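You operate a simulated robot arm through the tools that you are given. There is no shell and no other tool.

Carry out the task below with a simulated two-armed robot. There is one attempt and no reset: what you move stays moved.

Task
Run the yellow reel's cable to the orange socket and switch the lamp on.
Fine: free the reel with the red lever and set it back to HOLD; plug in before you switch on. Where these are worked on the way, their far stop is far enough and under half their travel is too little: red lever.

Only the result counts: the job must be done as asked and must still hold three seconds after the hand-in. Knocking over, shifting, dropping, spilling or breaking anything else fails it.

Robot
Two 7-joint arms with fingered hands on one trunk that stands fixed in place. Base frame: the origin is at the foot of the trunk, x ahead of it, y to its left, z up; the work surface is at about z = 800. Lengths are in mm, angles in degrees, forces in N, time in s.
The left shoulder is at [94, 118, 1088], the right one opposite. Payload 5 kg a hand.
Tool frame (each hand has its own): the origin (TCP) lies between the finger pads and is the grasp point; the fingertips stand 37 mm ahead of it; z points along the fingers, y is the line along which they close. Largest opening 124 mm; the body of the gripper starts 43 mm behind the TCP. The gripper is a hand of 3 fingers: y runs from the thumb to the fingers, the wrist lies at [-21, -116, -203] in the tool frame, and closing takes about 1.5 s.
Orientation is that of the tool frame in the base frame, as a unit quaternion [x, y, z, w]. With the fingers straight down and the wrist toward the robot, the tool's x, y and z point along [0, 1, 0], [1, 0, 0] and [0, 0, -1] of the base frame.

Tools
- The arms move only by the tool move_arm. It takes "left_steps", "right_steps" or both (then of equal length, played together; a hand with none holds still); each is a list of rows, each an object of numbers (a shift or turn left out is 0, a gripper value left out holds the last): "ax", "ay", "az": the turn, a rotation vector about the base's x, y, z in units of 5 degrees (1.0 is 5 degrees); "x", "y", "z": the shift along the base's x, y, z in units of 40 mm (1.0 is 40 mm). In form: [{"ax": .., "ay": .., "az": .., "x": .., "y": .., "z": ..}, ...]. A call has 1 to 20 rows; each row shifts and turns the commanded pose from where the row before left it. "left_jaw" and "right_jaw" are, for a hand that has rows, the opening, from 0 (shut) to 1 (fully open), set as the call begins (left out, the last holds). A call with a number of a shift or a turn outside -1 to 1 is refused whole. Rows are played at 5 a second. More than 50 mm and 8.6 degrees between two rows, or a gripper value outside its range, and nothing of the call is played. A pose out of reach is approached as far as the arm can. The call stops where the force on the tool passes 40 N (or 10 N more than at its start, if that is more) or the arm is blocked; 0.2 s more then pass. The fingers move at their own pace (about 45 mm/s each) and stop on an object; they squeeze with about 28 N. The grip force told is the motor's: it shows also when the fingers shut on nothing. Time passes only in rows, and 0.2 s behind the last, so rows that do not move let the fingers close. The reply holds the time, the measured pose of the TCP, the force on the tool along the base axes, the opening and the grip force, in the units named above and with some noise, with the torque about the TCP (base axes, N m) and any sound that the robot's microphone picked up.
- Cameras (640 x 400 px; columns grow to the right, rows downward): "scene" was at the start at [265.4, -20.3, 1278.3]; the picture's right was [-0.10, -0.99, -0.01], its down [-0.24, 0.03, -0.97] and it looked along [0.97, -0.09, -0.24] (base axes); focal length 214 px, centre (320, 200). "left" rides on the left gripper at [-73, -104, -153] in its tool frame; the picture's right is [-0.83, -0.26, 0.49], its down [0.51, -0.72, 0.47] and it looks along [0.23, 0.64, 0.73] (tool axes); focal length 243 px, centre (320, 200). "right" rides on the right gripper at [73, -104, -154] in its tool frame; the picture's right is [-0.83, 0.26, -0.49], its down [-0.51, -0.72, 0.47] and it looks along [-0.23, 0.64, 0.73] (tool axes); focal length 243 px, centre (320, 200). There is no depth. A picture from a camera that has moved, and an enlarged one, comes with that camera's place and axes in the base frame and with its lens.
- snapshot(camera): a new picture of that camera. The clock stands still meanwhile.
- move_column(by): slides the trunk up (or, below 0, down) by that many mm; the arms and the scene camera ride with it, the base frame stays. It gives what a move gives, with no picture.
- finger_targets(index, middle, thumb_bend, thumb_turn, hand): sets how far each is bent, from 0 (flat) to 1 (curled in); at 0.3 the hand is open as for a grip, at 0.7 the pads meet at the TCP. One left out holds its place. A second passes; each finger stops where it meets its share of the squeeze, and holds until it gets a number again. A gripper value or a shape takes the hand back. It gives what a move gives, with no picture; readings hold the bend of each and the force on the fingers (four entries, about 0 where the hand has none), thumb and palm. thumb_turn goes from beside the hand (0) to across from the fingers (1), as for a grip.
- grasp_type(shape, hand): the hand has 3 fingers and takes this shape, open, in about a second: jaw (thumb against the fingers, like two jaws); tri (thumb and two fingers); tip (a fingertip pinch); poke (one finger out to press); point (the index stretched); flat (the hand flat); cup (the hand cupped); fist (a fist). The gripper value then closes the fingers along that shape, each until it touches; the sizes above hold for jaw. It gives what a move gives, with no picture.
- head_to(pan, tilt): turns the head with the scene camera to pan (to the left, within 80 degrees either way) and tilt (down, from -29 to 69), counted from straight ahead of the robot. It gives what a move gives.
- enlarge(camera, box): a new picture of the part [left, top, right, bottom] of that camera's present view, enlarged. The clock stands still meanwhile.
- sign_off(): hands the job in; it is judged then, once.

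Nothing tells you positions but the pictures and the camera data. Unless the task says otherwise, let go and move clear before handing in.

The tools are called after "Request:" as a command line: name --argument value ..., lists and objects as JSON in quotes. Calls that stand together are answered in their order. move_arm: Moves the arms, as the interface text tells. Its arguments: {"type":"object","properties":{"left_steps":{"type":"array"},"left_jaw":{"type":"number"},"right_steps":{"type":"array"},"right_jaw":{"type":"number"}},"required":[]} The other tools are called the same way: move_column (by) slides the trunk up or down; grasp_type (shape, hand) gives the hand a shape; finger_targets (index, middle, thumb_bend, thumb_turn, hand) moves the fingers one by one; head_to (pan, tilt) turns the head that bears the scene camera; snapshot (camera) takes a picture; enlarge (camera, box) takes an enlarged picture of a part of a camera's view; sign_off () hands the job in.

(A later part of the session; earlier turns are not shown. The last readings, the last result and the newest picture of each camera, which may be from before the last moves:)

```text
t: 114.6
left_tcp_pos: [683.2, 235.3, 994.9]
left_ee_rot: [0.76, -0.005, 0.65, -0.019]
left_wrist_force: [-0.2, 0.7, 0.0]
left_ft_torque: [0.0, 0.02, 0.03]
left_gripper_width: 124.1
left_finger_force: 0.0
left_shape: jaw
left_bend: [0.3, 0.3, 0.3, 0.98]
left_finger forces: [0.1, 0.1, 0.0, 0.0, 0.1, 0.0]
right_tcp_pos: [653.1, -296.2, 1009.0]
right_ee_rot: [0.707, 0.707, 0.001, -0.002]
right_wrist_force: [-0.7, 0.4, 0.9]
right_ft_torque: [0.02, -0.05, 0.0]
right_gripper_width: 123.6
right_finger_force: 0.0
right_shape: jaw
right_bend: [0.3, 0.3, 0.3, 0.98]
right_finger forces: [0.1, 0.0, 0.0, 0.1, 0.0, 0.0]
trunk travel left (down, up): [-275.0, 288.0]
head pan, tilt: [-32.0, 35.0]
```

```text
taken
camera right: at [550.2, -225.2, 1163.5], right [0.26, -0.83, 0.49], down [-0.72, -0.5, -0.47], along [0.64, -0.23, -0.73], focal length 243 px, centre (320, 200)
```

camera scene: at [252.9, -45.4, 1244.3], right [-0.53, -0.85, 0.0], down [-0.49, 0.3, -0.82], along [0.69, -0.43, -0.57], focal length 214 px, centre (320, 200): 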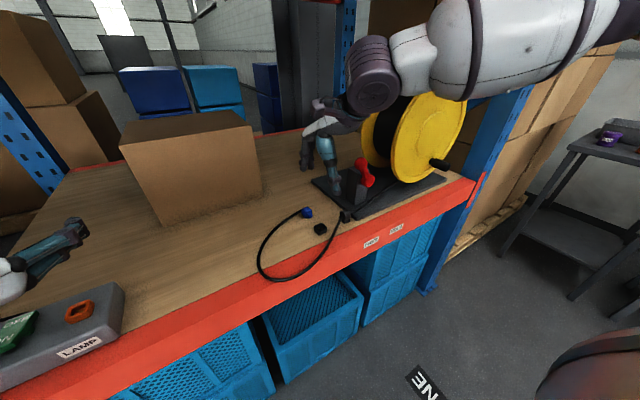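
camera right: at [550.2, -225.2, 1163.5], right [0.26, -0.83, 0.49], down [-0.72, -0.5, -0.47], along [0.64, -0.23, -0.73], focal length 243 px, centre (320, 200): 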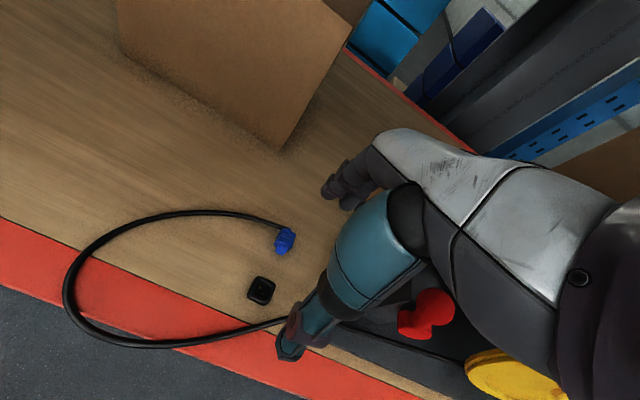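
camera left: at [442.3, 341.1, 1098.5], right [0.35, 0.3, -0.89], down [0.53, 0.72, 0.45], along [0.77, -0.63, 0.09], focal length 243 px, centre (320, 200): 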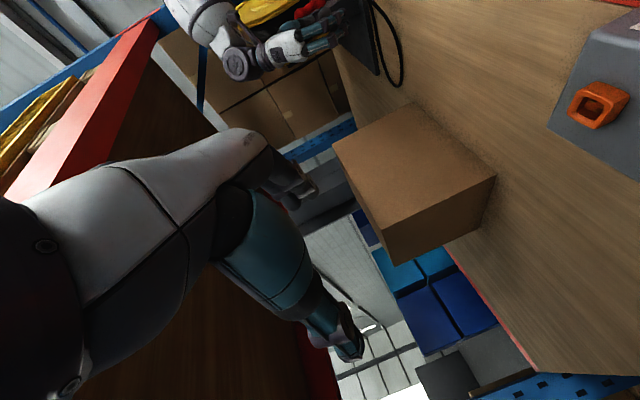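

Request:
enlarge --camera "scene" --box '[285, 195, 345, 245]'

Request:
enlarge --camera "right" --box '[235, 205, 325, 315]'

```text
8.00 times, centred on (315, 220) of scene
camera zoom: at [252.9, -45.4, 1244.3], right [-0.53, -0.85, 0.0], down [-0.49, 0.3, -0.82], along [0.69, -0.43, -0.57], focal length 1716 px, centre (360, 40)
```

zoom: 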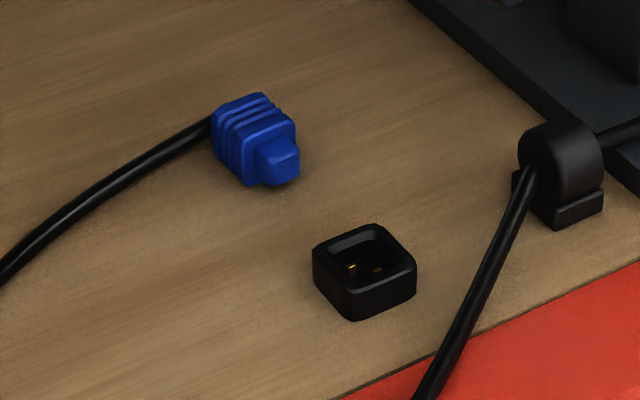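

```text
3.64 times, centred on (280, 260) of right
camera zoom: at [550.2, -225.2, 1163.5], right [0.26, -0.83, 0.49], down [-0.72, -0.5, -0.47], along [0.64, -0.23, -0.73], focal length 882 px, centre (466, -18)
```

zoom: 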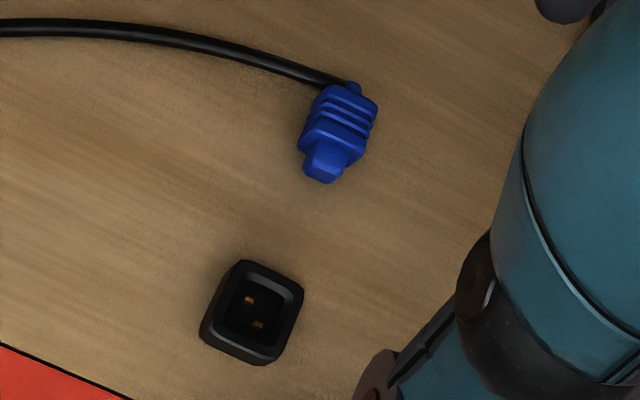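

I have good views: the plug lies flat with its robot-side face up, axis roughly along x, nose toward the robot, body centre near (738, -298). I'll turn the right hand so it closes along y and take it above the plug for a closer look.

Request:
move_arm --right_steps '[{"az": 1, "x": 0.12}, {"az": 1, "x": 0.12}, {"az": 1, "x": 0.12}, {"az": 1, "x": 0.12}, {"az": 1, "x": 0.12}, {"az": 1, "x": 0.12}, {"az": 1, "x": 0.12}, {"az": 1, "x": 0.12}, {"az": 1, "x": 0.12}, {"az": 1, "x": 0.12}, {"az": 1, "x": 0.12}, {"az": 1, "x": 0.12}, {"az": 1, "x": 0.12}, {"az": 1, "x": 0.12}, {"az": 1, "x": 0.12}, {"az": 1, "x": 0.12}, {"az": 1, "x": 0.12}, {"az": 1, "x": 0.12}, {"z": -0.6}]' --right_jaw 0.6

Request:
snapshot --camera "right"

Request:
enlarge --camera "scene" --box '[270, 130, 370, 230]'

```text
t: 118.6
left_tcp_pos: [683.4, 236.0, 993.3]
left_ee_rot: [0.76, -0.004, 0.649, -0.02]
left_wrist_force: [0.9, -1.0, -0.4]
left_ft_torque: [-0.02, 0.01, 0.03]
left_gripper_width: 124.4
left_finger_force: 0.1
left_shape: jaw
left_bend: [0.3, 0.3, 0.3, 0.98]
left_finger forces: [0.1, 0.0, 0.0, 0.0, 0.0, 0.0]
right_tcp_pos: [741.7, -297.4, 983.1]
right_ee_rot: [0.0, 1.0, 0.0, -0.002]
right_wrist_force: [0.1, -0.2, 0.5]
right_ft_torque: [0.0, 0.02, 0.02]
right_gripper_width: 74.9
right_finger_force: 0.1
right_shape: jaw
right_bend: [0.73, 0.41, 0.64, 1.0]
right_finger forces: [0.0, 0.0, 0.0, 0.0, 0.0, 0.1]
trunk travel left (down, up): [-275.0, 288.0]
head pan, tilt: [-32.0, 35.0]
```

```text
taken
camera right: at [670.9, -401.2, 1138.7], right [0.83, 0.26, 0.49], down [0.5, -0.72, -0.47], along [0.23, 0.64, -0.73], focal length 243 px, centre (320, 200)
```

right: 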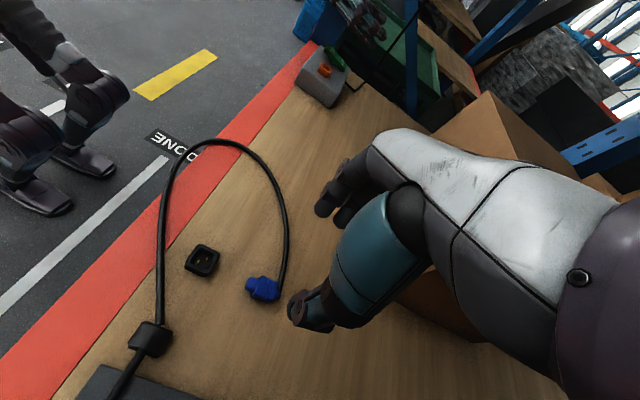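

```text
4.00 times, centred on (320, 180) of scene
camera zoom: at [253.5, -46.3, 1244.1], right [-0.53, -0.85, 0.0], down [-0.49, 0.3, -0.82], along [0.69, -0.43, -0.57], focal length 858 px, centre (320, 280)
```

zoom: 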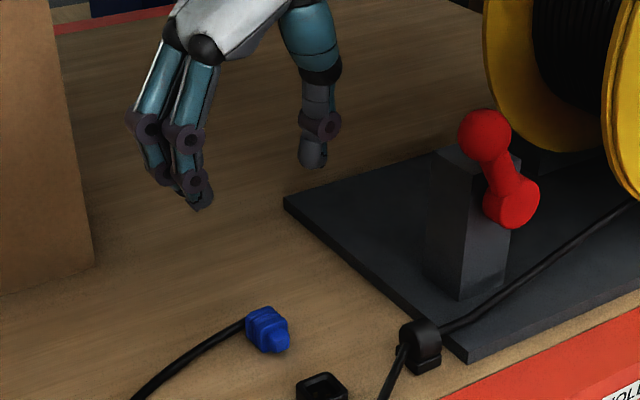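

Request:
enlarge --camera "right" --box '[230, 255, 310, 325]'

Request:
enlarge --camera "scene" --box '[295, 195, 335, 235]'

```text
5.71 times, centred on (270, 290) of right
camera zoom: at [670.9, -401.2, 1138.7], right [0.83, 0.26, 0.49], down [0.5, -0.72, -0.47], along [0.23, 0.64, -0.73], focal length 1386 px, centre (606, -314)
```

zoom: 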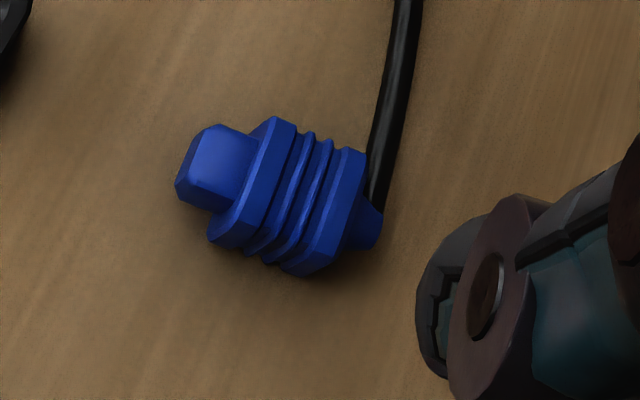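

```text
10.00 times, centred on (315, 215) of scene
camera zoom: at [253.5, -46.3, 1244.1], right [-0.53, -0.85, 0.0], down [-0.49, 0.3, -0.82], along [0.69, -0.43, -0.57], focal length 2145 px, centre (370, 50)
```

zoom: 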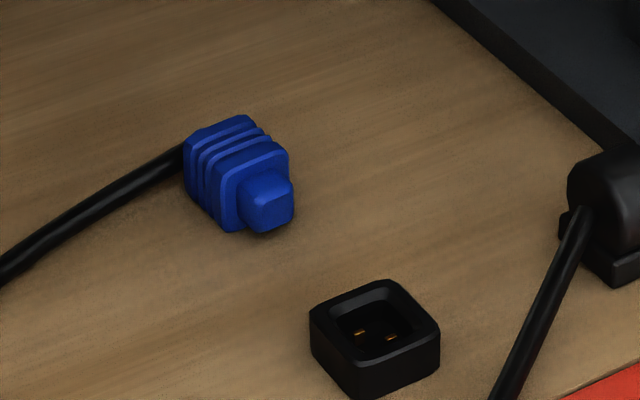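

The close view gives the plug's body centre at about (742, -302), nose turned about 13° toward the reel side, with the cable leaving toward the left beyond the body. I'll match that angle, aim slightly toward the nose to stay off the cable, and go down in steps.

Request:
move_arm --right_steps '[{"az": 0.9, "x": -0.05, "y": -0.07}, {"az": 0.9, "x": -0.05, "y": -0.07}, {"az": 0.8}, {"z": -0.8}, {"z": -0.8}, {"z": -0.6}]'

Request:
enlarge --camera "right" --box '[230, 225, 350, 335]'

Request:
enlarge --camera "scene" --box '[280, 165, 350, 235]'

```text
t: 120.0
left_tcp_pos: [684.6, 235.9, 994.3]
left_ee_rot: [0.761, -0.005, 0.649, -0.02]
left_wrist_force: [-1.0, 0.2, 0.3]
left_ft_torque: [-0.02, -0.01, 0.0]
left_gripper_width: 124.2
left_finger_force: 0.1
left_shape: jaw
left_bend: [0.3, 0.3, 0.3, 0.98]
left_finger forces: [0.0, 0.0, 0.0, 0.0, 0.0, 0.0]
right_tcp_pos: [739.2, -303.7, 896.1]
right_ee_rot: [-0.113, 0.994, 0.0, -0.003]
right_wrist_force: [0.2, 0.0, 0.1]
right_ft_torque: [0.01, 0.02, 0.01]
right_gripper_width: 75.0
right_finger_force: 0.0
right_shape: jaw
right_bend: [0.73, 0.41, 0.64, 1.0]
right_finger forces: [0.0, 0.1, 0.0, 0.1, 0.1, 0.1]
trunk travel left (down, up): [-275.0, 288.0]
head pan, tilt: [-32.0, 35.0]
```

```text
3.64 times, centred on (290, 280) of right
camera zoom: at [693.0, -420.3, 1051.7], right [0.75, 0.44, 0.49], down [0.65, -0.59, -0.47], along [0.08, 0.68, -0.73], focal length 882 px, centre (429, -91)
```

zoom: 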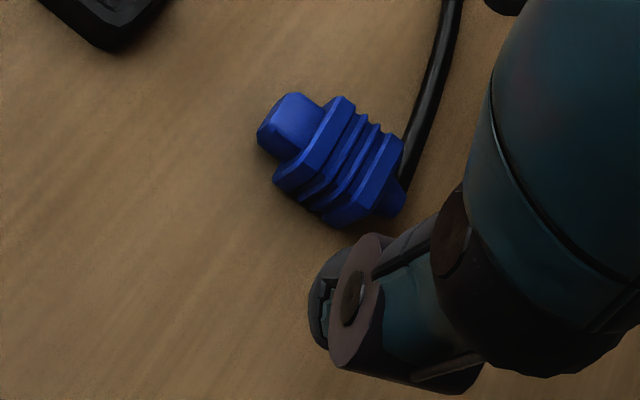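

```text
5.71 times, centred on (315, 200) of scene
camera zoom: at [253.5, -46.0, 1244.1], right [-0.53, -0.85, 0.0], down [-0.49, 0.3, -0.82], along [0.69, -0.43, -0.57], focal length 1226 px, centre (349, 200)
```

zoom: 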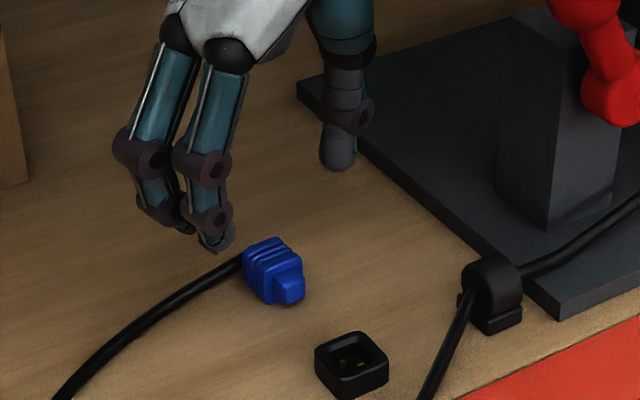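

Request:
move_arm --right_steps '[{"x": -0.1, "y": -0.02, "z": -0.6, "az": -0.5}, {"z": -0.5}, {"z": -0.22}]'

Request:
enlarge --camera "right" --box '[230, 205, 350, 325]'

Request:
enlarge --camera "scene" --box '[285, 175, 335, 225]'

```text
t: 120.8
left_tcp_pos: [683.6, 235.6, 995.2]
left_ee_rot: [0.76, -0.005, 0.65, -0.02]
left_wrist_force: [0.1, 0.1, -0.5]
left_ft_torque: [-0.03, 0.03, -0.03]
left_gripper_width: 123.9
left_finger_force: 0.0
left_shape: jaw
left_bend: [0.3, 0.3, 0.3, 0.98]
left_finger forces: [0.1, 0.0, 0.0, 0.0, 0.1, 0.0]
right_tcp_pos: [733.6, -301.8, 845.3]
right_ee_rot: [-0.091, 0.996, -0.001, -0.003]
right_wrist_force: [-0.4, -0.9, -0.6]
right_ft_torque: [-0.02, 0.0, -0.01]
right_gripper_width: 74.8
right_finger_force: 0.0
right_shape: jaw
right_bend: [0.73, 0.41, 0.64, 1.0]
right_finger forces: [0.1, 0.1, 0.0, 0.1, 0.1, 0.0]
trunk travel left (down, up): [-275.0, 288.0]
head pan, tilt: [-32.0, 35.0]
```

```text
3.33 times, centred on (290, 265) of right
camera zoom: at [681.6, -417.8, 999.2], right [0.77, 0.41, 0.49], down [0.63, -0.62, -0.47], along [0.11, 0.67, -0.73], focal length 809 px, centre (420, -17)
```

zoom: 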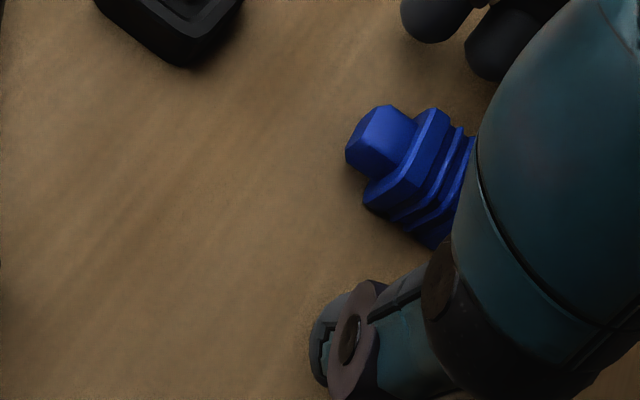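

```text
8.00 times, centred on (310, 200) of scene
camera zoom: at [252.8, -45.6, 1244.3], right [-0.53, -0.85, 0.0], down [-0.49, 0.3, -0.82], along [0.69, -0.43, -0.57], focal length 1716 px, centre (400, 200)
```

zoom: 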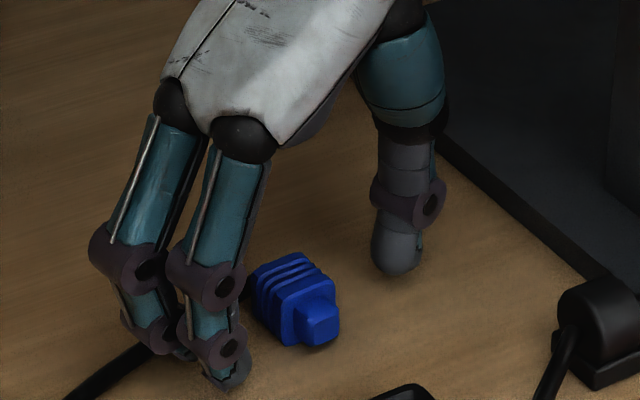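

Request:
move_arm --right_steps '[{"x": 0.2, "y": 0.03, "z": -0.03}, {}]'

Request:
move_arm --right_steps '[{}, {}, {}, {}]' --right_jaw 0.32

Request:
enlarge --camera "right" --box '[230, 205, 350, 325]'

Request:
enlarge --camera "scene" --box '[285, 175, 335, 225]'

```text
t: 121.4
left_tcp_pos: [683.3, 236.0, 993.3]
left_ee_rot: [0.76, -0.005, 0.65, -0.02]
left_wrist_force: [-0.3, -0.7, 0.7]
left_ft_torque: [-0.01, -0.01, -0.01]
left_gripper_width: 124.2
left_finger_force: 0.0
left_shape: jaw
left_bend: [0.3, 0.3, 0.3, 0.98]
left_finger forces: [0.0, 0.1, 0.0, 0.0, 0.0, 0.1]
right_tcp_pos: [740.9, -301.8, 842.2]
right_ee_rot: [-0.092, 0.996, -0.002, -0.003]
right_wrist_force: [0.2, 0.3, -0.2]
right_ft_torque: [0.04, 0.01, 0.0]
right_gripper_width: 75.0
right_finger_force: 0.1
right_shape: jaw
right_bend: [0.73, 0.41, 0.64, 1.0]
right_finger forces: [0.0, 0.1, 0.0, 0.0, 0.0, 0.0]
trunk travel left (down, up): [-275.0, 288.0]
head pan, tilt: [-32.0, 35.0]
```

```text
t: 122.4
left_tcp_pos: [684.2, 235.8, 993.6]
left_ee_rot: [0.76, -0.004, 0.65, -0.021]
left_wrist_force: [0.6, -0.3, 0.0]
left_ft_torque: [0.02, 0.0, -0.01]
left_gripper_width: 124.0
left_finger_force: 0.1
left_shape: jaw
left_bend: [0.3, 0.3, 0.3, 0.98]
left_finger forces: [0.0, 0.0, 0.1, 0.0, 0.0, 0.0]
right_tcp_pos: [741.1, -303.0, 843.6]
right_ee_rot: [-0.091, 0.996, -0.002, -0.003]
right_wrist_force: [0.6, -0.2, 0.1]
right_ft_torque: [-0.01, -0.02, 0.01]
right_gripper_width: 39.9
right_finger_force: 0.1
right_shape: jaw
right_bend: [0.74, 0.53, 0.73, 1.0]
right_finger forces: [0.0, 0.0, 0.1, 0.0, 0.0, 0.0]
trunk travel left (down, up): [-275.0, 288.0]
head pan, tilt: [-32.0, 35.0]
```

```text
3.33 times, centred on (290, 265) of right
camera zoom: at [690.1, -418.1, 997.7], right [0.77, 0.41, 0.49], down [0.63, -0.62, -0.47], along [0.11, 0.67, -0.73], focal length 809 px, centre (420, -17)
```

zoom: 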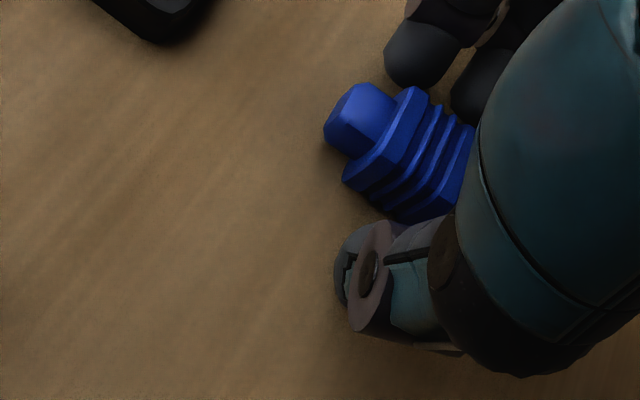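

```text
8.00 times, centred on (310, 200) of scene
camera zoom: at [253.0, -45.5, 1244.2], right [-0.53, -0.85, 0.0], down [-0.49, 0.3, -0.82], along [0.69, -0.43, -0.57], focal length 1716 px, centre (400, 200)
```

zoom: 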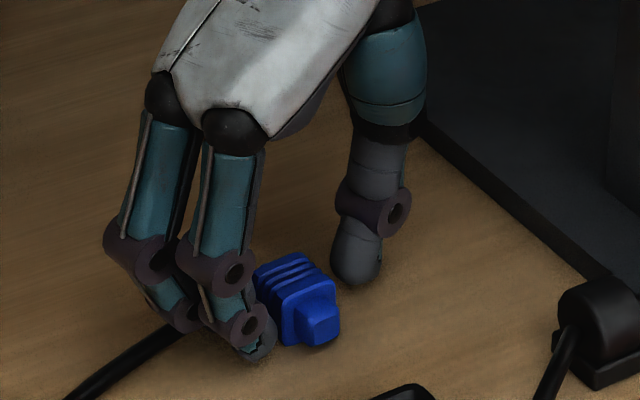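

Request:
move_arm --right_steps '[{}, {}, {}, {}, {}]' --right_jaw 0.0

Request:
enlarge --camera "right" --box '[230, 205, 350, 325]'

Request:
enlarge --camera "scene" --box '[285, 175, 335, 225]'

```text
t: 123.6
left_tcp_pos: [682.8, 234.9, 992.9]
left_ee_rot: [0.76, -0.005, 0.65, -0.021]
left_wrist_force: [0.4, 0.2, 0.0]
left_ft_torque: [0.0, 0.0, 0.01]
left_gripper_width: 124.1
left_finger_force: 0.2
left_shape: jaw
left_bend: [0.3, 0.3, 0.3, 0.98]
left_finger forces: [0.0, 0.0, 0.0, 0.0, 0.0, 0.1]
right_tcp_pos: [740.9, -302.8, 842.7]
right_ee_rot: [-0.091, 0.996, -0.001, -0.003]
right_wrist_force: [0.8, -0.1, 0.1]
right_ft_torque: [-0.02, -0.03, 0.02]
right_gripper_width: 19.9
right_finger_force: 28.1
right_shape: jaw
right_bend: [0.73, 0.62, 0.74, 1.0]
right_finger forces: [15.9, 8.9, 0.1, 0.1, 24.9, 0.0]
trunk travel left (down, up): [-275.0, 288.0]
head pan, tilt: [-32.0, 35.0]
```

```text
3.33 times, centred on (290, 265) of right
camera zoom: at [690.1, -418.1, 997.7], right [0.77, 0.41, 0.49], down [0.63, -0.62, -0.47], along [0.11, 0.67, -0.73], focal length 809 px, centre (420, -17)
```

zoom: 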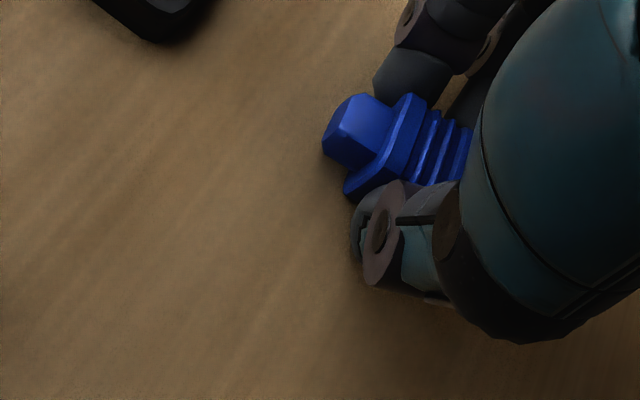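

```text
8.00 times, centred on (310, 200) of scene
camera zoom: at [253.0, -45.5, 1244.2], right [-0.53, -0.85, 0.0], down [-0.49, 0.3, -0.82], along [0.69, -0.43, -0.57], focal length 1716 px, centre (400, 200)
```

zoom: 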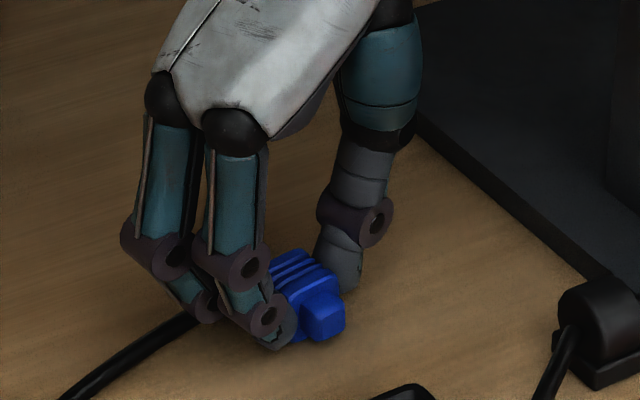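

The plug is gripped across its sides. I'll lift it and check how it sits in the hand.

Request:
move_arm --right_steps '[{"z": 0.3}, {"z": 0.6}, {"z": 0.8}, {"z": 0.8}]'

Request:
enlarge --camera "right" --box '[250, 205, 350, 305]'

Request:
enlarge --camera "scene" --box '[280, 130, 340, 190]'

```text
t: 124.6
left_tcp_pos: [682.0, 237.6, 995.4]
left_ee_rot: [0.76, -0.004, 0.65, -0.019]
left_wrist_force: [0.6, 0.7, 0.5]
left_ft_torque: [-0.02, -0.01, -0.01]
left_gripper_width: 124.0
left_finger_force: 0.1
left_shape: jaw
left_bend: [0.3, 0.3, 0.3, 0.98]
left_finger forces: [0.1, 0.0, 0.1, 0.1, 0.0, 0.0]
right_tcp_pos: [739.9, -302.5, 944.9]
right_ee_rot: [-0.092, 0.996, -0.002, -0.002]
right_wrist_force: [-0.2, -0.2, 0.9]
right_ft_torque: [-0.03, -0.05, -0.01]
right_gripper_width: 19.7
right_finger_force: 27.8
right_shape: jaw
right_bend: [0.73, 0.62, 0.74, 1.0]
right_finger forces: [16.0, 8.7, 0.1, 0.0, 24.8, 0.1]
trunk travel left (down, up): [-275.0, 288.0]
head pan, tilt: [-32.0, 35.0]
```

```text
4.00 times, centred on (300, 255) of right
camera zoom: at [688.7, -417.6, 1100.1], right [0.77, 0.41, 0.49], down [0.63, -0.62, -0.47], along [0.11, 0.67, -0.73], focal length 970 px, centre (400, -20)
```

zoom: 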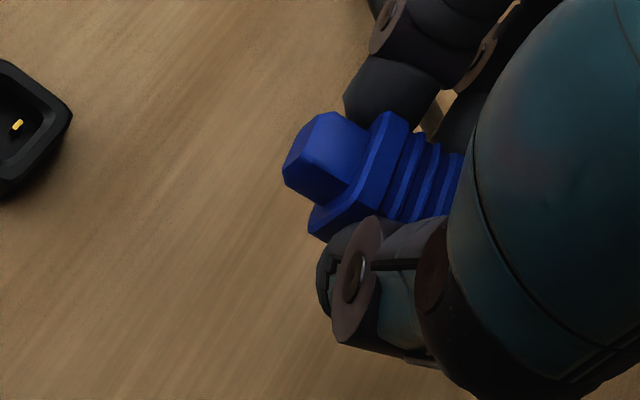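

```text
6.67 times, centred on (310, 160) of scene
camera zoom: at [252.2, -45.0, 1244.5], right [-0.53, -0.85, 0.0], down [-0.49, 0.3, -0.82], along [0.7, -0.43, -0.57], focal length 1430 px, centre (387, 467)
```

zoom: 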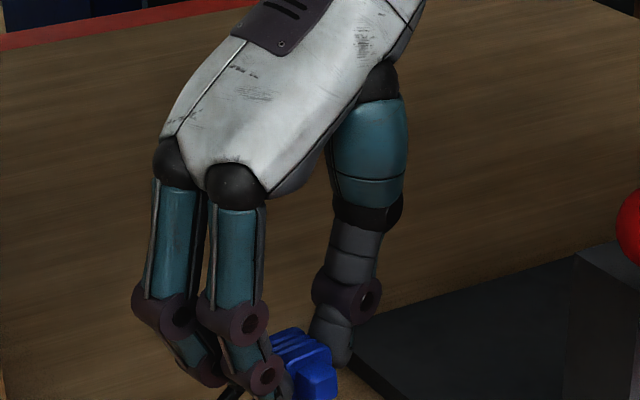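

The plug is held squarely with its nose toward the robot. I'll move left and up a little, square the hand, then pitch it forward so the plug's nose points down, ready to pass it over.

Request:
move_arm --right_steps '[{"x": -0.35, "y": 0.75, "z": 0.25, "az": -0.7}, {"x": -0.35, "y": 0.75, "z": 0.25, "az": -0.7}, {"x": -0.35, "y": 0.75, "z": 0.25, "az": -0.7}, {"x": -0.35, "y": 0.75, "z": 0.25}, {"ay": -1}, {"ay": -1}, {"ay": -1}, {"ay": -1}, {"ay": -1}, {"ay": -1}, {"ay": -1}, {"ay": -1}, {"ay": -1}]'

Request:
head_to --pan -15 --tilt 35

Request:
snapshot --camera "scene"

```text
t: 127.4
left_tcp_pos: [683.5, 236.5, 994.6]
left_ee_rot: [0.76, -0.004, 0.65, -0.02]
left_wrist_force: [-0.4, 0.5, 0.4]
left_ft_torque: [-0.01, -0.01, 0.0]
left_gripper_width: 124.1
left_finger_force: 0.1
left_shape: jaw
left_bend: [0.3, 0.3, 0.3, 0.98]
left_finger forces: [0.1, 0.0, 0.0, 0.1, 0.1, 0.0]
right_tcp_pos: [684.1, -183.7, 982.5]
right_ee_rot: [0.0, 0.925, 0.0, 0.381]
right_wrist_force: [0.4, 0.3, -1.3]
right_ft_torque: [0.03, 0.02, 0.03]
right_gripper_width: 20.0
right_finger_force: 28.1
right_shape: jaw
right_bend: [0.73, 0.62, 0.74, 1.0]
right_finger forces: [16.0, 8.8, 0.0, 0.0, 24.8, 0.1]
trunk travel left (down, up): [-275.0, 288.0]
head pan, tilt: [-32.0, 35.0]
```

```text
t: 128.2
left_tcp_pos: [683.9, 235.5, 993.5]
left_ee_rot: [0.76, -0.005, 0.65, -0.02]
left_wrist_force: [-0.1, -0.7, 0.4]
left_ft_torque: [0.04, 0.02, 0.05]
left_gripper_width: 123.9
left_finger_force: 0.1
left_shape: jaw
left_bend: [0.3, 0.3, 0.3, 0.98]
left_finger forces: [0.0, 0.1, 0.1, 0.0, 0.0, 0.0]
right_tcp_pos: [685.7, -184.3, 982.9]
right_ee_rot: [0.002, 0.925, 0.0, 0.379]
right_wrist_force: [-0.1, 0.7, 0.7]
right_ft_torque: [0.02, -0.01, 0.02]
right_gripper_width: 19.8
right_finger_force: 28.0
right_shape: jaw
right_bend: [0.73, 0.62, 0.74, 1.0]
right_finger forces: [15.9, 8.9, 0.0, 0.1, 24.8, 0.1]
trunk travel left (down, up): [-275.0, 288.0]
head pan, tilt: [-15.0, 35.0]
```

```text
taken
camera scene: at [263.4, -21.7, 1244.2], right [-0.26, -0.97, 0.0], down [-0.55, 0.15, -0.82], along [0.79, -0.21, -0.57], focal length 214 px, centre (320, 200)
```

scene: 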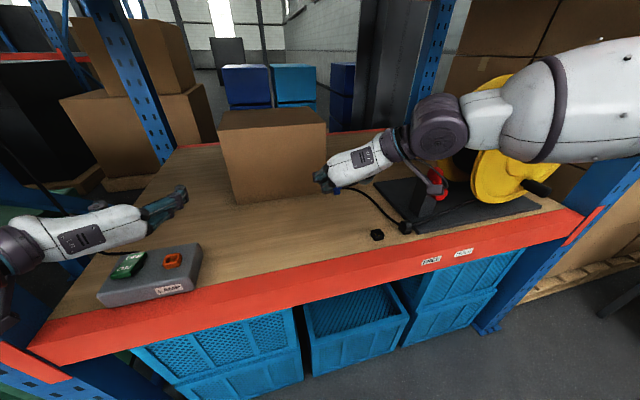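

Request:
move_arm --left_steps '[{"ay": 1, "x": -0.15, "z": 0.1}, {"ay": 1, "x": -0.15, "z": 0.1}, {"ay": 1, "x": -0.15, "z": 0.1}, {"ay": 1, "x": -0.2, "z": 0.1}, {"ay": 1, "x": -0.2, "z": 0.1}, {"ay": 1, "x": -0.2, "z": 0.1}, {"ay": 1, "x": -0.2, "z": 0.1}, {"ay": 1, "x": -0.2, "z": 0.1}, {"ay": 1, "x": -0.2}, {"ay": 1, "x": -0.2}, {"ay": 1, "x": -0.2}, {"ay": 1, "x": -0.2}, {"ay": 1, "x": -0.2}, {"ay": 1, "x": -0.2}, {"ay": 1}, {"ay": 1}]'

Request:
move_arm --left_steps '[{"az": 1}, {"az": 1}, {"az": 1}, {"az": 1}, {"az": 1}, {"az": 1}, {"az": 1}, {"az": 1}, {"az": 1}, {"az": 1}, {"az": 1}, {"az": 1}, {"az": 1}, {"az": 1}, {"az": 1}, {"az": 1}, {"az": 1}, {"az": 1}]' --right_steps '[{"ay": -1}, {"ay": -1}, {"ay": -1}, {"ay": -1}, {"ay": -1}, {"ay": -1}, {"ay": -1}, {"ay": -1}, {"ay": -1}, {"y": 0.3}, {"y": 0.3}, {"y": 0.3}, {"y": 0.3}, {"y": 0.3}, {"y": 0.3}, {"y": 0.3}, {"y": 0.3}, {"y": 0.3}]'

Request:
snapshot --camera "scene"

```text
t: 131.8
left_tcp_pos: [537.5, 246.5, 1037.6]
left_ee_rot: [0.999, -0.017, 0.026, -0.016]
left_wrist_force: [0.8, -0.2, 0.7]
left_ft_torque: [0.01, 0.01, -0.02]
left_gripper_width: 123.9
left_finger_force: 0.1
left_shape: jaw
left_bend: [0.3, 0.3, 0.3, 0.98]
left_finger forces: [0.0, 0.0, 0.0, 0.1, 0.1, 0.0]
right_tcp_pos: [658.3, -175.9, 1003.9]
right_ee_rot: [-0.002, 0.919, -0.004, 0.393]
right_wrist_force: [-1.1, -0.6, 0.5]
right_ft_torque: [-0.03, -0.01, -0.01]
right_gripper_width: 19.6
right_finger_force: 27.7
right_shape: jaw
right_bend: [0.73, 0.62, 0.74, 1.0]
right_finger forces: [15.9, 8.7, 0.1, 0.0, 24.8, 0.0]
trunk travel left (down, up): [-275.0, 288.0]
head pan, tilt: [-15.0, 35.0]
stopped in row 16 (left hand): the arm was blocked; the commanded pose is now the measured one
```

```text
t: 135.6
left_tcp_pos: [569.6, 237.9, 1022.6]
left_ee_rot: [0.719, 0.694, -0.005, -0.02]
left_wrist_force: [-0.1, 1.7, -0.6]
left_ft_torque: [-0.01, -0.03, 0.0]
left_gripper_width: 123.8
left_finger_force: 0.0
left_shape: jaw
left_bend: [0.3, 0.3, 0.3, 0.98]
left_finger forces: [0.0, 0.0, 0.0, 0.0, 0.0, 0.0]
right_tcp_pos: [686.3, -76.8, 983.6]
right_ee_rot: [0.001, 0.708, -0.001, 0.706]
right_wrist_force: [-0.2, -1.5, -0.2]
right_ft_torque: [0.06, -0.02, 0.0]
right_gripper_width: 19.7
right_finger_force: 27.9
right_shape: jaw
right_bend: [0.73, 0.62, 0.74, 1.0]
right_finger forces: [16.1, 9.0, 0.1, 0.0, 24.8, 0.0]
trunk travel left (down, up): [-275.0, 288.0]
head pan, tilt: [-15.0, 35.0]
```

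```text
taken
camera scene: at [264.1, -21.3, 1244.0], right [-0.26, -0.97, 0.0], down [-0.55, 0.15, -0.82], along [0.79, -0.21, -0.57], focal length 214 px, centre (320, 200)
```

scene: 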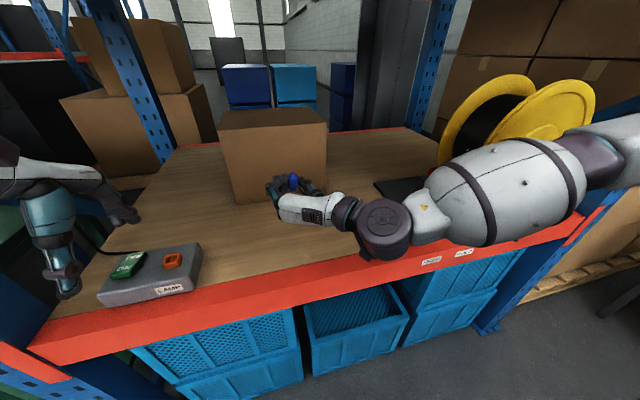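

Both hands are now near their postures. I'll raise the left hand out of the way, then see whether the right hand in this forward posture can reach the socket by itself.

Request:
move_arm --left_steps '[{"z": 1.0}, {"z": 1.0}, {"z": 1.0}, {"z": 1.0}, {"z": 0.5}]'

Request:
move_arm --right_steps '[{"y": 0.6, "x": -0.1}, {"y": 0.6, "x": -0.1}, {"y": 0.6, "x": -0.1}, {"y": 0.6, "x": -0.1}, {"y": 0.6, "x": -0.1}, {"y": 0.6, "x": -0.1}, {"y": 0.6}, {"y": 0.6}, {"y": 0.6}, {"y": 0.6}, {"y": 0.6}]'

Request:
snapshot --camera "scene"

```text
t: 136.8
left_tcp_pos: [571.7, 238.4, 1202.9]
left_ee_rot: [0.72, 0.693, -0.005, -0.019]
left_wrist_force: [0.5, 0.1, -0.1]
left_ft_torque: [-0.02, -0.01, -0.01]
left_gripper_width: 123.8
left_finger_force: 0.1
left_shape: jaw
left_bend: [0.3, 0.3, 0.3, 0.98]
left_finger forces: [0.0, 0.0, 0.0, 0.1, 0.1, 0.1]
right_tcp_pos: [686.2, -75.8, 983.7]
right_ee_rot: [0.001, 0.709, 0.0, 0.706]
right_wrist_force: [-0.7, 0.2, 0.1]
right_ft_torque: [0.03, 0.01, -0.01]
right_gripper_width: 19.7
right_finger_force: 27.7
right_shape: jaw
right_bend: [0.73, 0.62, 0.74, 1.0]
right_finger forces: [16.0, 8.9, 0.1, 0.1, 24.9, 0.0]
trunk travel left (down, up): [-275.0, 288.0]
head pan, tilt: [-15.0, 35.0]
```

```text
t: 139.2
left_tcp_pos: [569.9, 237.3, 1202.5]
left_ee_rot: [0.72, 0.694, -0.005, -0.018]
left_wrist_force: [-0.7, 0.1, 0.4]
left_ft_torque: [0.02, -0.01, 0.0]
left_gripper_width: 124.0
left_finger_force: 0.1
left_shape: jaw
left_bend: [0.3, 0.3, 0.3, 0.98]
left_finger forces: [0.0, 0.0, 0.0, 0.0, 0.0, 0.0]
right_tcp_pos: [660.4, 110.1, 984.1]
right_ee_rot: [0.001, 0.709, -0.001, 0.705]
right_wrist_force: [1.1, 0.3, -0.3]
right_ft_torque: [-0.02, 0.03, -0.02]
right_gripper_width: 19.5
right_finger_force: 28.7
right_shape: jaw
right_bend: [0.73, 0.62, 0.74, 1.0]
right_finger forces: [16.1, 9.0, 0.0, 0.0, 25.0, 0.0]
right hand out of reach, approached as far as the arm can: row 8, 9, 10, 11
trunk travel left (down, up): [-275.0, 288.0]
head pan, tilt: [-15.0, 35.0]
```

```text
taken
camera scene: at [263.1, -21.6, 1244.3], right [-0.26, -0.97, 0.0], down [-0.55, 0.15, -0.82], along [0.79, -0.21, -0.57], focal length 214 px, centre (320, 200)
```

scene: 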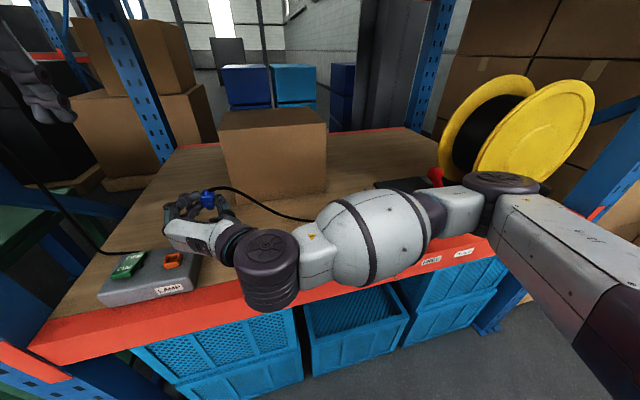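

The right hand stops at y ≈ 110 in this posture too, so I'll pass the plug to the left hand here. First I'll check how the plug sits, nose down, in the right hand.

Request:
move_arm --right_steps '[{"y": -0.5, "z": -0.3}, {"y": -0.5, "z": -0.3}, {"y": -0.25}]'

Request:
head_to --pan 5 --tilt 32

Request:
snapshot --camera "scene"

Request:
snapshot --camera "right"

Request:
snapshot --camera "left"

```text
t: 140.0
left_tcp_pos: [571.4, 239.1, 1203.9]
left_ee_rot: [0.72, 0.694, -0.005, -0.019]
left_wrist_force: [-1.0, 0.5, -0.5]
left_ft_torque: [0.01, 0.01, 0.03]
left_gripper_width: 124.1
left_finger_force: 0.0
left_shape: jaw
left_bend: [0.3, 0.3, 0.3, 0.98]
left_finger forces: [0.0, 0.1, 0.0, 0.0, 0.0, 0.0]
right_tcp_pos: [658.7, 61.4, 958.6]
right_ee_rot: [0.001, 0.709, -0.001, 0.705]
right_wrist_force: [-0.3, -0.1, -0.4]
right_ft_torque: [0.0, 0.02, -0.02]
right_gripper_width: 20.0
right_finger_force: 28.1
right_shape: jaw
right_bend: [0.73, 0.62, 0.74, 1.0]
right_finger forces: [15.8, 9.0, 0.1, 0.0, 25.0, 0.0]
trunk travel left (down, up): [-275.0, 288.0]
head pan, tilt: [-15.0, 35.0]
```

```text
t: 140.8
left_tcp_pos: [571.5, 238.3, 1203.0]
left_ee_rot: [0.72, 0.694, -0.004, -0.019]
left_wrist_force: [0.8, 0.1, -0.3]
left_ft_torque: [0.0, -0.02, 0.0]
left_gripper_width: 124.0
left_finger_force: 0.1
left_shape: jaw
left_bend: [0.3, 0.3, 0.3, 0.98]
left_finger forces: [0.0, 0.1, 0.1, 0.1, 0.0, 0.1]
right_tcp_pos: [657.8, 61.5, 959.7]
right_ee_rot: [0.001, 0.709, -0.001, 0.705]
right_wrist_force: [0.1, -0.6, 0.4]
right_ft_torque: [-0.02, 0.03, 0.01]
right_gripper_width: 19.6
right_finger_force: 27.8
right_shape: jaw
right_bend: [0.73, 0.62, 0.74, 1.0]
right_finger forces: [15.8, 8.9, 0.0, 0.0, 25.0, 0.0]
trunk travel left (down, up): [-275.0, 288.0]
head pan, tilt: [5.0, 32.0]
```

```text
taken
camera scene: at [267.7, 8.9, 1248.8], right [0.09, -1.0, 0.0], down [-0.53, -0.05, -0.85], along [0.84, 0.07, -0.53], focal length 214 px, centre (320, 200)
```

scene: 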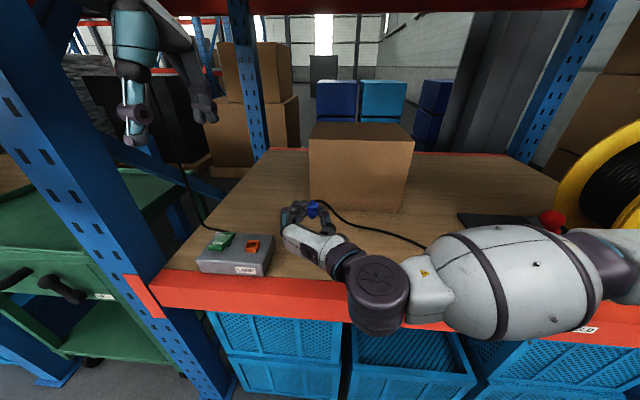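

```text
taken
camera right: at [505.4, -41.9, 887.7], right [-0.49, 0.26, 0.83], down [0.47, -0.72, 0.5], along [0.73, 0.64, 0.23], focal length 243 px, centre (320, 200)
```

right: 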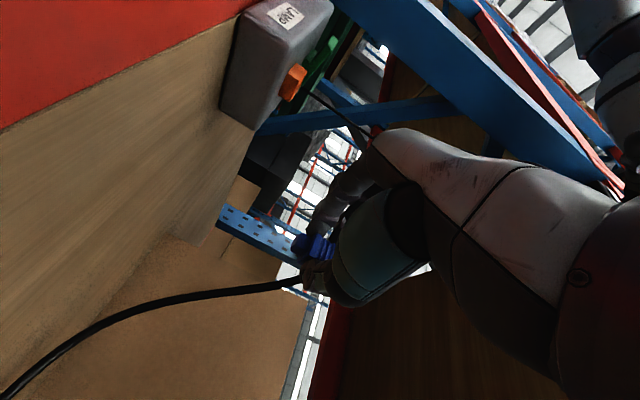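

```text
taken
camera left: at [469.2, 167.6, 1359.4], right [-0.31, -0.81, -0.5], down [-0.72, 0.54, -0.44], along [0.62, 0.22, -0.75], focal length 243 px, centre (320, 200)
```

left: 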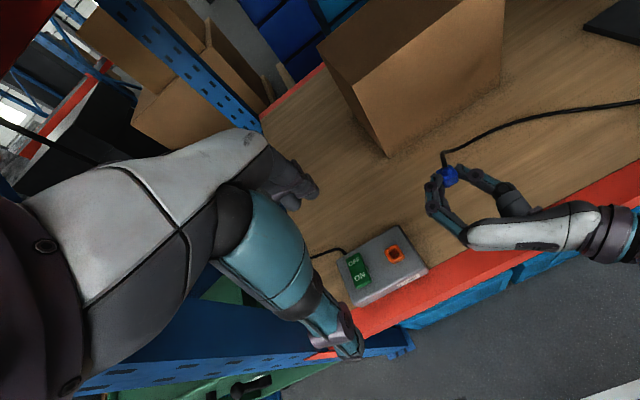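

Request:
enlarge --camera "scene" --box '[275, 185, 345, 255]'

Request:
enlarge --camera "right" --box '[260, 200, 380, 320]'

Request:
enlarge --camera "left" --box '[410, 130, 530, 250]'

```text
5.71 times, centred on (310, 220) of scene
camera zoom: at [267.7, 8.9, 1248.8], right [0.09, -1.0, 0.0], down [-0.53, -0.05, -0.85], along [0.84, 0.07, -0.53], focal length 1226 px, centre (377, 86)
```

zoom: 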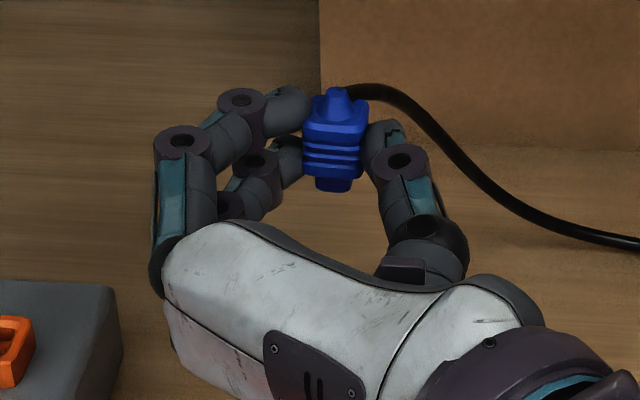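

```text
3.33 times, centred on (320, 260) of right
camera zoom: at [505.4, -41.9, 887.7], right [-0.49, 0.26, 0.83], down [0.47, -0.72, 0.5], along [0.73, 0.64, 0.23], focal length 809 px, centre (320, 0)
```

zoom: 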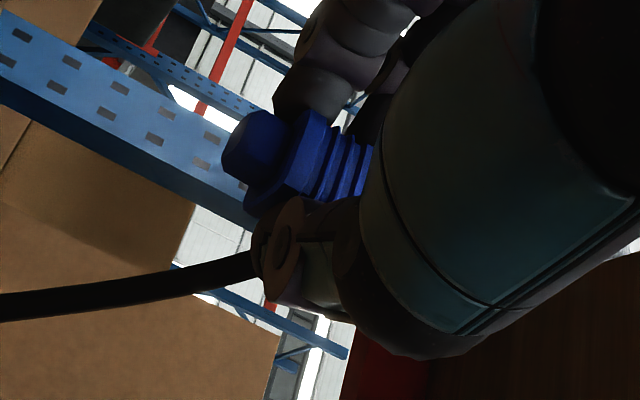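

```text
3.33 times, centred on (470, 190) of left
camera zoom: at [469.2, 167.6, 1359.4], right [-0.31, -0.81, -0.5], down [-0.72, 0.54, -0.44], along [0.62, 0.22, -0.75], focal length 809 px, centre (-180, 233)
```

zoom: 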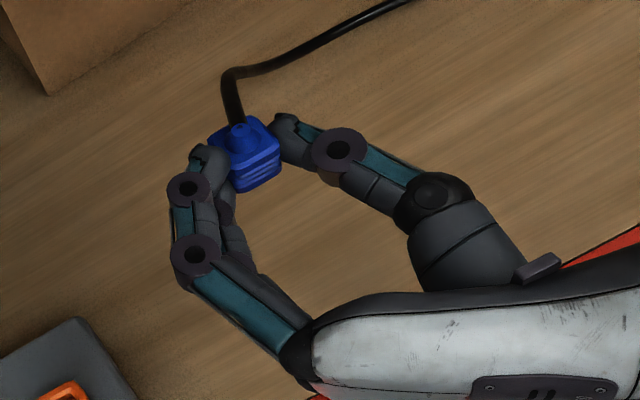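

The plug hangs upright in the right hand with its front and back faces free and plenty of room for the left thumb. The cable bends back behind the plug on the reel side, so I'll use the left thumb and one finger beside it. I'll curl the left index, bring the left hand above the plug and check which finger is where.

Request:
finger_targets --hand "left" --index 1.0 --middle 0.42 --thumb_bend 0.5 --thumb_turn 1.0

Request:
move_arm --left_steps '[{"z": -0.9}, {"z": -0.8, "y": -0.5}, {"z": -0.4, "y": -0.8, "x": 0.5}, {"y": -0.9, "x": 0.6}, {"y": -0.9, "x": 0.7}, {"y": -0.9, "x": 0.7}, {"y": -0.45, "x": 0.4}]'

Request:
snapshot --camera "scene"

Request:
snapshot --camera "left"

```text
t: 141.8
left_tcp_pos: [570.3, 237.3, 1202.2]
left_ee_rot: [0.72, 0.694, -0.005, -0.019]
left_wrist_force: [-0.4, -0.5, 0.6]
left_ft_torque: [0.0, -0.02, -0.01]
left_gripper_width: 70.3
left_finger_force: 0.1
left_shape: fingers
left_bend: [1.0, 0.42, 0.5, 1.0]
left_finger forces: [0.0, 0.0, 0.0, 0.0, 0.0, 0.0]
right_tcp_pos: [659.6, 62.4, 959.4]
right_ee_rot: [0.0, 0.709, 0.0, 0.705]
right_wrist_force: [0.3, -0.3, -0.9]
right_ft_torque: [-0.01, 0.0, -0.02]
right_gripper_width: 19.9
right_finger_force: 27.8
right_shape: jaw
right_bend: [0.73, 0.62, 0.74, 1.0]
right_finger forces: [15.9, 9.0, 0.1, 0.0, 24.8, 0.0]
trunk travel left (down, up): [-275.0, 288.0]
head pan, tilt: [5.0, 32.0]
```

```text
t: 143.4
left_tcp_pos: [666.5, 58.2, 1128.8]
left_ee_rot: [0.718, 0.696, 0.001, -0.016]
left_wrist_force: [2.9, 7.8, -6.1]
left_ft_torque: [-0.75, 0.22, -0.09]
left_gripper_width: 70.6
left_finger_force: 0.1
left_shape: fingers
left_bend: [1.0, 0.42, 0.5, 1.0]
left_finger forces: [0.1, 0.0, 0.1, 0.0, 0.1, 0.0]
right_tcp_pos: [645.3, 57.5, 967.6]
right_ee_rot: [0.002, 0.704, 0.0, 0.71]
right_wrist_force: [0.4, -2.1, -0.4]
right_ft_torque: [0.02, 0.01, 0.11]
right_gripper_width: 19.5
right_finger_force: 27.6
right_shape: jaw
right_bend: [0.73, 0.62, 0.74, 1.0]
right_finger forces: [15.9, 9.0, 0.1, 0.1, 25.0, 0.1]
trunk travel left (down, up): [-275.0, 288.0]
head pan, tilt: [5.0, 32.0]
```

```text
taken
camera scene: at [249.5, 4.0, 1252.8], right [0.09, -1.0, 0.0], down [-0.52, -0.04, -0.86], along [0.85, 0.08, -0.52], focal length 214 px, centre (320, 200)
```

scene: 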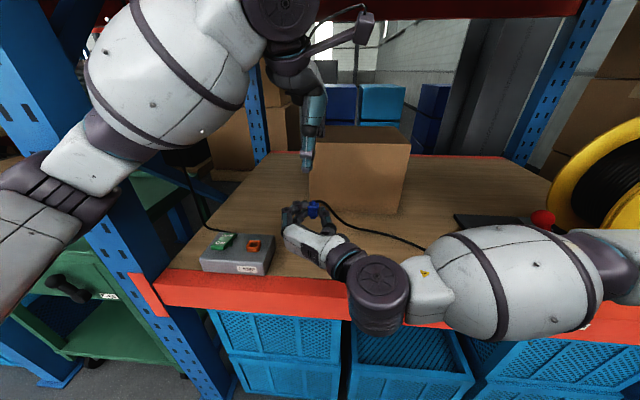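

```text
taken
camera left: at [562.9, -14.0, 1283.5], right [-0.3, -0.81, -0.51], down [-0.71, 0.54, -0.44], along [0.63, 0.23, -0.74], focal length 243 px, centre (320, 200)
```

left: 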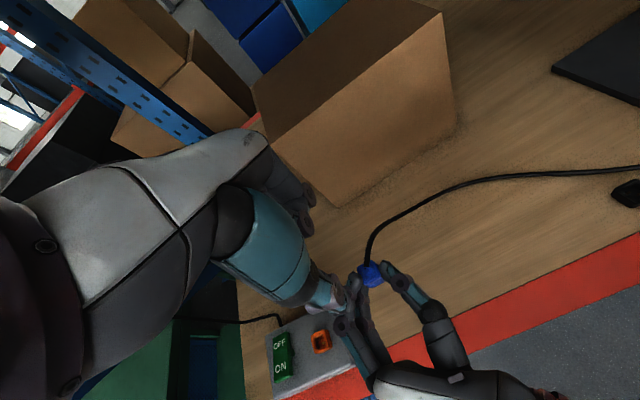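

The left wrist is brushing the lamp or beam above, so I'll lower the left hand right away.

Request:
move_arm --left_steps '[{"z": -0.6}, {"z": -0.6}]'

Request:
snapshot --camera "scene"

Request:
snapshot --camera "left"

```text
t: 144.0
left_tcp_pos: [672.4, 52.5, 1077.5]
left_ee_rot: [0.72, 0.693, 0.001, -0.018]
left_wrist_force: [0.4, -0.5, 0.3]
left_ft_torque: [0.01, 0.01, 0.02]
left_gripper_width: 70.4
left_finger_force: 0.1
left_shape: fingers
left_bend: [1.0, 0.42, 0.5, 1.0]
left_finger forces: [0.0, 0.0, 0.0, 0.0, 0.1, 0.0]
right_tcp_pos: [649.7, 55.4, 966.6]
right_ee_rot: [0.003, 0.706, 0.002, 0.709]
right_wrist_force: [0.2, -0.2, 0.0]
right_ft_torque: [-0.02, 0.02, -0.01]
right_gripper_width: 19.8
right_finger_force: 28.3
right_shape: jaw
right_bend: [0.73, 0.62, 0.74, 1.0]
right_finger forces: [15.8, 9.0, 0.1, 0.0, 25.0, 0.0]
trunk travel left (down, up): [-275.0, 288.0]
head pan, tilt: [5.0, 32.0]
```

```text
taken
camera scene: at [256.1, 0.2, 1251.4], right [0.09, -1.0, -0.01], down [-0.52, -0.04, -0.85], along [0.85, 0.08, -0.52], focal length 214 px, centre (320, 200)
```

scene: 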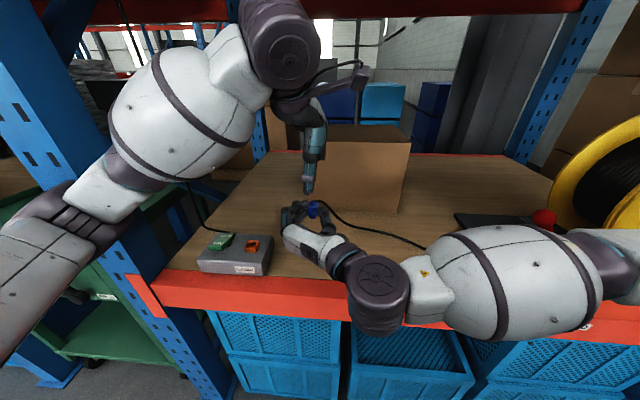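

```text
taken
camera left: at [568.4, -18.6, 1232.4], right [-0.31, -0.81, -0.51], down [-0.71, 0.55, -0.44], along [0.63, 0.23, -0.74], focal length 243 px, centre (320, 200)
```

left: 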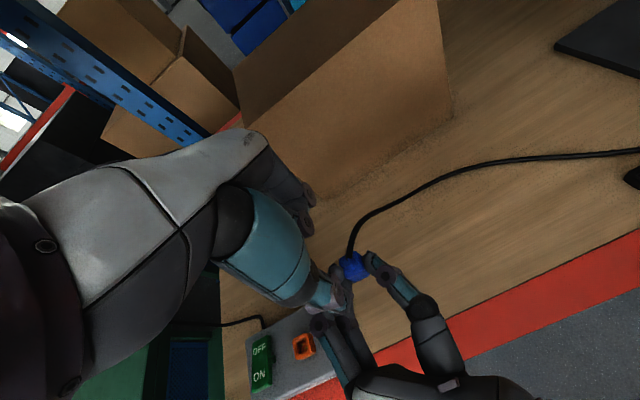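

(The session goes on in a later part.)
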